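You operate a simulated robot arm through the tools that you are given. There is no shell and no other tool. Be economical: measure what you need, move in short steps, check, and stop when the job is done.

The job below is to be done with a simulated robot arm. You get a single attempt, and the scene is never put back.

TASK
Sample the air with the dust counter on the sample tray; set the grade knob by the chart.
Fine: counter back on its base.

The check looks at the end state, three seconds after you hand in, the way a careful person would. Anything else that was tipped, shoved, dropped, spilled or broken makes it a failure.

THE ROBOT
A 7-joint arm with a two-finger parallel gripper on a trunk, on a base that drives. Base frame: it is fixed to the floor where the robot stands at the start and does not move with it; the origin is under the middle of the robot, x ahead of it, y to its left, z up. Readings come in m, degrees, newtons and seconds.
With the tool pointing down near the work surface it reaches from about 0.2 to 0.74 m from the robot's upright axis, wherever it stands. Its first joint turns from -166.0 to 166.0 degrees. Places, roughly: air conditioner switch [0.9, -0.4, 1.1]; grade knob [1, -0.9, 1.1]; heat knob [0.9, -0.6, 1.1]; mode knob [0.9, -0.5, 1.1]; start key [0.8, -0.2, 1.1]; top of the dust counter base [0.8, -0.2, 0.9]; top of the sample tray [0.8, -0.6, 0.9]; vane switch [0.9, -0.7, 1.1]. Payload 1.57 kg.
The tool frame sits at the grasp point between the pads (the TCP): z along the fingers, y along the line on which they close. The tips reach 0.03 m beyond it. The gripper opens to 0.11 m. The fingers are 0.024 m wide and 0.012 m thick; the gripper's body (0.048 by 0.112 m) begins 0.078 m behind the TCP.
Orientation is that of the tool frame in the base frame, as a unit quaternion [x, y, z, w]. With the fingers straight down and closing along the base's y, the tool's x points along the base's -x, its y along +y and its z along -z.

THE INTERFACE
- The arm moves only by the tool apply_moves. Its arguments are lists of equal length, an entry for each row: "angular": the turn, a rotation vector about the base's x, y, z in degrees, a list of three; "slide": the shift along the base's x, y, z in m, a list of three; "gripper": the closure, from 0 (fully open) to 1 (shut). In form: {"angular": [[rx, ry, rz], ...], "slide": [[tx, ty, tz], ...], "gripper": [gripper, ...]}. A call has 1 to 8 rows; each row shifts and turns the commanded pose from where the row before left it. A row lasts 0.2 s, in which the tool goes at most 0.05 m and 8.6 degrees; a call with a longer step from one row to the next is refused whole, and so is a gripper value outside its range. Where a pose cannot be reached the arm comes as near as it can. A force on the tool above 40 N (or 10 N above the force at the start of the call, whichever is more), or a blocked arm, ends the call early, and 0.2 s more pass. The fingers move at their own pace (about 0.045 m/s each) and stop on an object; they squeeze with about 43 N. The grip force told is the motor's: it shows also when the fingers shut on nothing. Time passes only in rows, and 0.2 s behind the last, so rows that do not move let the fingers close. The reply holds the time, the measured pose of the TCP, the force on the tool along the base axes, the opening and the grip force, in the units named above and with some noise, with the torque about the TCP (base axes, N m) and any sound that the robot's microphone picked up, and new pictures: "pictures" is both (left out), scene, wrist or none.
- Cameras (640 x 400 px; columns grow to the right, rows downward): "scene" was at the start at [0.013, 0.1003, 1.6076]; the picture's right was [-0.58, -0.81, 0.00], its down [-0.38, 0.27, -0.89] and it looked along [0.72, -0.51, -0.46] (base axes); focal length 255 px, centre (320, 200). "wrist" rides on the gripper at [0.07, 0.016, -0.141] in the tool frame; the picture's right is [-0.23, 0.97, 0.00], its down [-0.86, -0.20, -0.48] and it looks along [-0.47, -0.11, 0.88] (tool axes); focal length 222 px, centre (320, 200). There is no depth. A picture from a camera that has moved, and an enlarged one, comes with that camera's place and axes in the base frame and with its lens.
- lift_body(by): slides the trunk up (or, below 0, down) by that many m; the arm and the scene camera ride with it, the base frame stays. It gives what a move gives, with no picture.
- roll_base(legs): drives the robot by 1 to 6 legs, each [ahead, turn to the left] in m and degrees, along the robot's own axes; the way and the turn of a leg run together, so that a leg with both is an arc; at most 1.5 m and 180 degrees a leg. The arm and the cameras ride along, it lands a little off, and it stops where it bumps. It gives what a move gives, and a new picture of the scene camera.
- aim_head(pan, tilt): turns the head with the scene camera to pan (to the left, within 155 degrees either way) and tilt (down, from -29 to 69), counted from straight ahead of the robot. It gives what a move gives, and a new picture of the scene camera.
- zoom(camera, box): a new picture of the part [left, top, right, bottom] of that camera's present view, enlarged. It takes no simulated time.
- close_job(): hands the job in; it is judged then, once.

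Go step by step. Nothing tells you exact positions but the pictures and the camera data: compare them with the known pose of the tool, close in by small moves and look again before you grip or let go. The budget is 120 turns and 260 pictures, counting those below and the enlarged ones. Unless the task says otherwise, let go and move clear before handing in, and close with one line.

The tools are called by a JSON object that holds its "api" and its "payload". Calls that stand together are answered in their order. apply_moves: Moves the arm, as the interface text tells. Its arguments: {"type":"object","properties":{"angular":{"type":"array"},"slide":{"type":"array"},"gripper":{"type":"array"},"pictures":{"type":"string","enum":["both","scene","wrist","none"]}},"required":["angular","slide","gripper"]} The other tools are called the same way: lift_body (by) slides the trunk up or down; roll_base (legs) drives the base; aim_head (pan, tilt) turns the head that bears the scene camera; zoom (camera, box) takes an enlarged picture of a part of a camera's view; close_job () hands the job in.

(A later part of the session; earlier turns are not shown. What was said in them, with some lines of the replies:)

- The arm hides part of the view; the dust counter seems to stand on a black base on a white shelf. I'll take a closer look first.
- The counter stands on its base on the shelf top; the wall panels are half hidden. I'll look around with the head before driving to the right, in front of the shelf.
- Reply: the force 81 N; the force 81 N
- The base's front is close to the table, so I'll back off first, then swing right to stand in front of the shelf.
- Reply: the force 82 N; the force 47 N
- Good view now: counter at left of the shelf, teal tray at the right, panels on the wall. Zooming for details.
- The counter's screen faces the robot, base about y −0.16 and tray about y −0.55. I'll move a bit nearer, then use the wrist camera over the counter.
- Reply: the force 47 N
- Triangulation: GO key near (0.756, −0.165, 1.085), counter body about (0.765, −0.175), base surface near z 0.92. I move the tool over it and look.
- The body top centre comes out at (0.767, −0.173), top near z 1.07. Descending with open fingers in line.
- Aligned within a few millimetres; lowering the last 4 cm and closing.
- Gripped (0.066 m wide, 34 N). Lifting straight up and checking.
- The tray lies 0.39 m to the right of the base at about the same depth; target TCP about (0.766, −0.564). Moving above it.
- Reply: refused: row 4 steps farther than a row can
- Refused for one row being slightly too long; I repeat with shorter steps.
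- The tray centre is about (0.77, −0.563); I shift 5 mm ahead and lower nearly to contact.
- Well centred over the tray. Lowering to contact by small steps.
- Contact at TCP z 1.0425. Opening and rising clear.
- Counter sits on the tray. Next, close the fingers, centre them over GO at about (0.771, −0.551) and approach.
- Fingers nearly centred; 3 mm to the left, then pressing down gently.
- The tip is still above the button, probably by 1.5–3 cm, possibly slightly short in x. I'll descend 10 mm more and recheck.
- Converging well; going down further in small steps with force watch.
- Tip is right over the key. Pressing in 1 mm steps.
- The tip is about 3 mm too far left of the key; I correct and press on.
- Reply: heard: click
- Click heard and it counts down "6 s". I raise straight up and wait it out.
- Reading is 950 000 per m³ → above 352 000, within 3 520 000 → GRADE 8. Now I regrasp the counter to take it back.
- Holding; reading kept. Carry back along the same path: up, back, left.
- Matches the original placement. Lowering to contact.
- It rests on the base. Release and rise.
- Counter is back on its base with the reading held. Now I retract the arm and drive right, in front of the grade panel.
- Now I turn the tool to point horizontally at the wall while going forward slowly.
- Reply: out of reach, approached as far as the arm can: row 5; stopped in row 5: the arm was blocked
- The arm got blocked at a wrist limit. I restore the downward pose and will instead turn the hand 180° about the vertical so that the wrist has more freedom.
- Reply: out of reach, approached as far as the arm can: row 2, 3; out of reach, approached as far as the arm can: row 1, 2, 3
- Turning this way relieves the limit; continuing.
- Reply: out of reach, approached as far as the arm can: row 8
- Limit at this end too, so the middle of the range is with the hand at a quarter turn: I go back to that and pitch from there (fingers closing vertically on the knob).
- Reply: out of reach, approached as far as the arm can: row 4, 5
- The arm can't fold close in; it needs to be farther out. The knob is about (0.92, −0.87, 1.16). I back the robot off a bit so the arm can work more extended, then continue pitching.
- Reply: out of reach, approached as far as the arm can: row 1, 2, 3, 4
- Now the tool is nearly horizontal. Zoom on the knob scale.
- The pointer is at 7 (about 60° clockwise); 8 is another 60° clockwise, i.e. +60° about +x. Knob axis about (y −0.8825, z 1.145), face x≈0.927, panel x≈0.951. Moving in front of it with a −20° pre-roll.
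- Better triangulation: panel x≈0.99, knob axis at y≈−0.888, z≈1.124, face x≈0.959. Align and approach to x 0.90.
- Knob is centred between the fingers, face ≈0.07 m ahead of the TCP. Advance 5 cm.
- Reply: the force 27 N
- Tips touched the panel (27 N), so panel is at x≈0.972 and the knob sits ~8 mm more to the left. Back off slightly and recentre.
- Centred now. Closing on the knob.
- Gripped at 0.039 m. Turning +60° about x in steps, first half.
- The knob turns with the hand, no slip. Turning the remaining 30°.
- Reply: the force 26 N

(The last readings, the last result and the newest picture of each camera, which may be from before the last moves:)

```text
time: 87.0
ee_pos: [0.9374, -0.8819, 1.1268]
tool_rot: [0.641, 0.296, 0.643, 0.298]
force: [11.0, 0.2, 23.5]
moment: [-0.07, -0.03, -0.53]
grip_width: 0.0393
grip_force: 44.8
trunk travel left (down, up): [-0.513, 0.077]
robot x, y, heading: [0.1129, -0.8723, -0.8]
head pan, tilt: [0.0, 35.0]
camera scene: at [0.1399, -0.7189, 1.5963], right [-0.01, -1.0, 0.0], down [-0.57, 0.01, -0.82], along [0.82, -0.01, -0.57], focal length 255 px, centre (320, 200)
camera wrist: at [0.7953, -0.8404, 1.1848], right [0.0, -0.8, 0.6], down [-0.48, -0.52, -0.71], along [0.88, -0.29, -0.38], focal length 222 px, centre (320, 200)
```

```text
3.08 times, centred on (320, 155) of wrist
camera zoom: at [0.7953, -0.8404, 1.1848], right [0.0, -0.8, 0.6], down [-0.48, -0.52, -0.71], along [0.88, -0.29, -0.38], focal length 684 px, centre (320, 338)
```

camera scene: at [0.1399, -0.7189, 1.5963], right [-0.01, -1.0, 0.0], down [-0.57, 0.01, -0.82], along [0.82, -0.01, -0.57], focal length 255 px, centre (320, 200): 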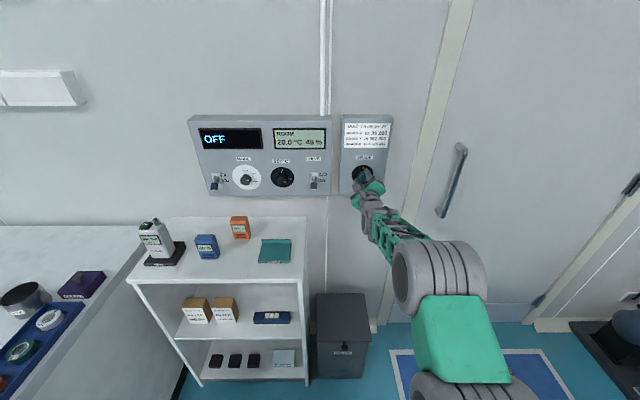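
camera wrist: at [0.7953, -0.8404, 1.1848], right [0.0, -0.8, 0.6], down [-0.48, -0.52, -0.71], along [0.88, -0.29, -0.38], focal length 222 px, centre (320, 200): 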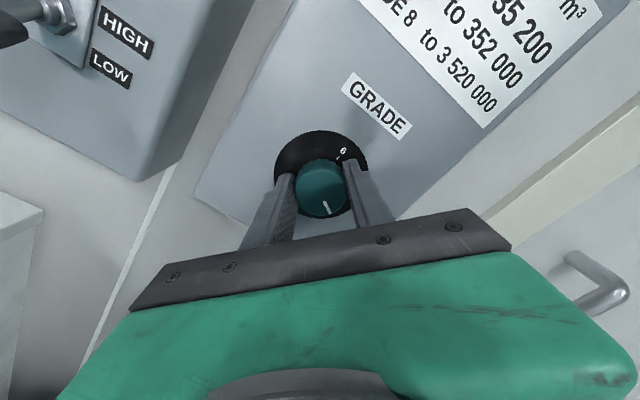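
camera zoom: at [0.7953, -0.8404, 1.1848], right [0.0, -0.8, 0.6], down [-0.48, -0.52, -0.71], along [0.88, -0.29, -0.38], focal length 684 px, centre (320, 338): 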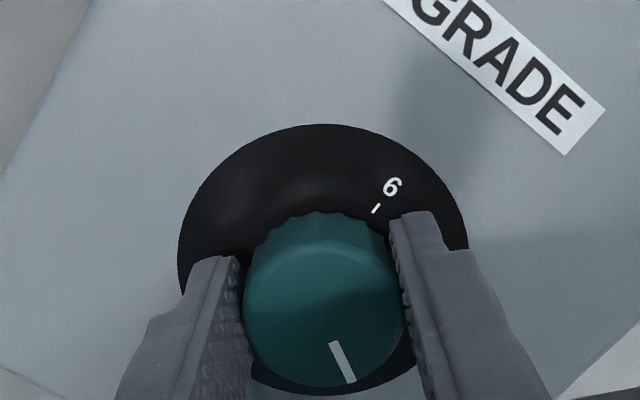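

Turned exactly 60°. Opening and retreating, then check the pointer.

{"api": "apply_moves", "payload": {"angular": [[0, 0, 0], [0, 0, 0], [0, 0, 0], [0, 0, 0], [0, 0, 0], [0, 0, 0], [0, 0, 0], [0, 0, 0]], "slide": [[0, 0, 0], [0, 0, 0], [0, 0, 0], [-0.01, 0, 0], [-0.03, 0, 0], [-0.04, 0, 0], [-0.04, 0, 0], [0, 0, 0]], "gripper": [0.5, 0.3, 0.1, 0.1, 0.1, 0.1, 0.1, 0.1]}}

{"api": "zoom", "payload": {"camera": "wrist", "box": [270, 100, 370, 180]}}

```text
time: 88.8
ee_pos: [0.818, -0.8835, 1.1232]
tool_rot: [0.643, 0.298, 0.64, 0.298]
force: [-0.6, -0.9, -0.4]
moment: [0.03, 0.02, 0.04]
grip_width: 0.099
grip_force: 0.1
trunk travel left (down, up): [-0.513, 0.077]
robot x, y, heading: [0.1159, -0.8726, -0.6]
head pan, tilt: [0.0, 35.0]
camera scene: at [0.1408, -0.719, 1.5962], right [-0.01, -1.0, 0.0], down [-0.57, 0.01, -0.82], along [0.82, -0.01, -0.57], focal length 255 px, centre (320, 200)
camera wrist: at [0.6762, -0.8402, 1.1815], right [0.0, -0.8, 0.6], down [-0.48, -0.52, -0.7], along [0.88, -0.29, -0.39], focal length 222 px, centre (320, 200)
```

scene: 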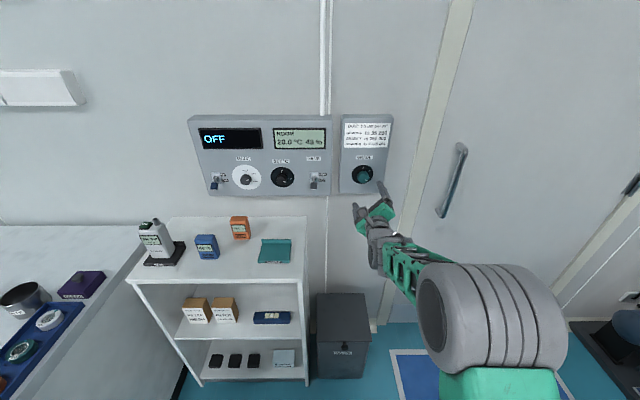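
wrist: 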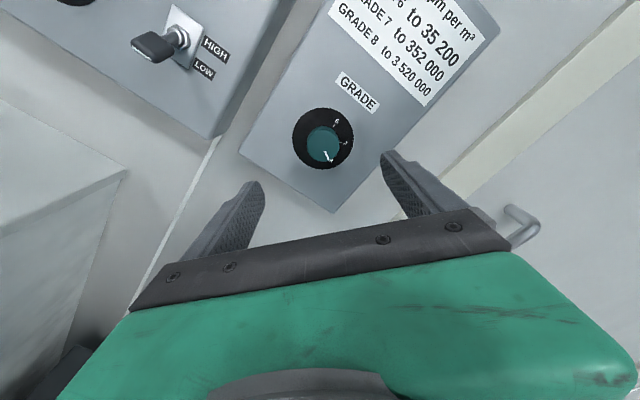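

```text
5.00 times, centred on (320, 140) of wrist
camera zoom: at [0.6762, -0.8402, 1.1815], right [0.0, -0.8, 0.6], down [-0.48, -0.52, -0.7], along [0.88, -0.29, -0.39], focal length 1111 px, centre (320, 500)
```

zoom: 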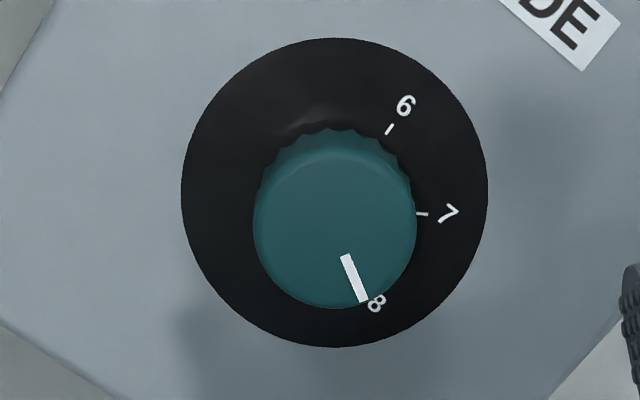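

The pointer lies on 8. A final look at the shelf before handing in.

{"api": "zoom", "payload": {"camera": "scene", "box": [120, 110, 400, 290]}}

{"api": "apply_moves", "payload": {"angular": [[0, 0, 0], [0, 0, 0], [0, 0, 0]], "slide": [[-0.03, 0, 0.01], [-0.03, 0, 0.01], [0, 0, 0]], "gripper": [0.1, 0.1, 0.1], "pictures": "none"}}

```text
2.22 times, centred on (260, 200) of scene
camera zoom: at [0.1408, -0.719, 1.5962], right [-0.01, -1.0, 0.0], down [-0.57, 0.01, -0.82], along [0.82, -0.01, -0.57], focal length 567 px, centre (453, 200)
```

zoom: 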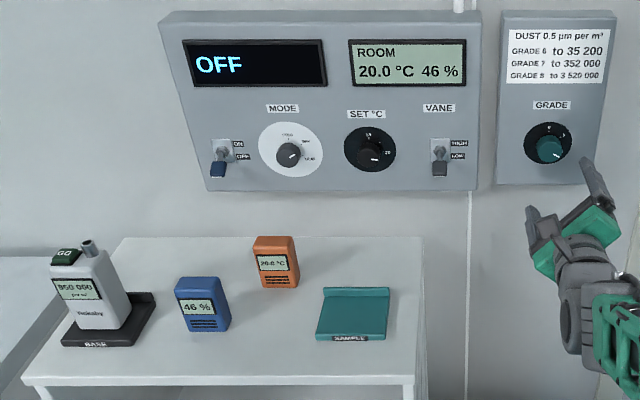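

```text
time: 89.5
ee_pos: [0.7591, -0.8852, 1.1415]
tool_rot: [0.642, 0.297, 0.641, 0.297]
force: [-0.8, -0.5, 1.0]
moment: [0.04, 0.0, -0.03]
grip_width: 0.0991
grip_force: 0.1
trunk travel left (down, up): [-0.513, 0.077]
robot x, y, heading: [0.1125, -0.8709, -0.6]
head pan, tilt: [0.0, 35.0]
```

Everything is in place: the counter is on its base showing 950 000, the knob is on 8, and the rest is untouched.

{"api": "close_job", "payload": {}}

```text
The job is handed in.
```

The air was sampled on the tray at 950 000 per m³, so the grade knob now points to 8 by the chart, and the counter is back on its base.
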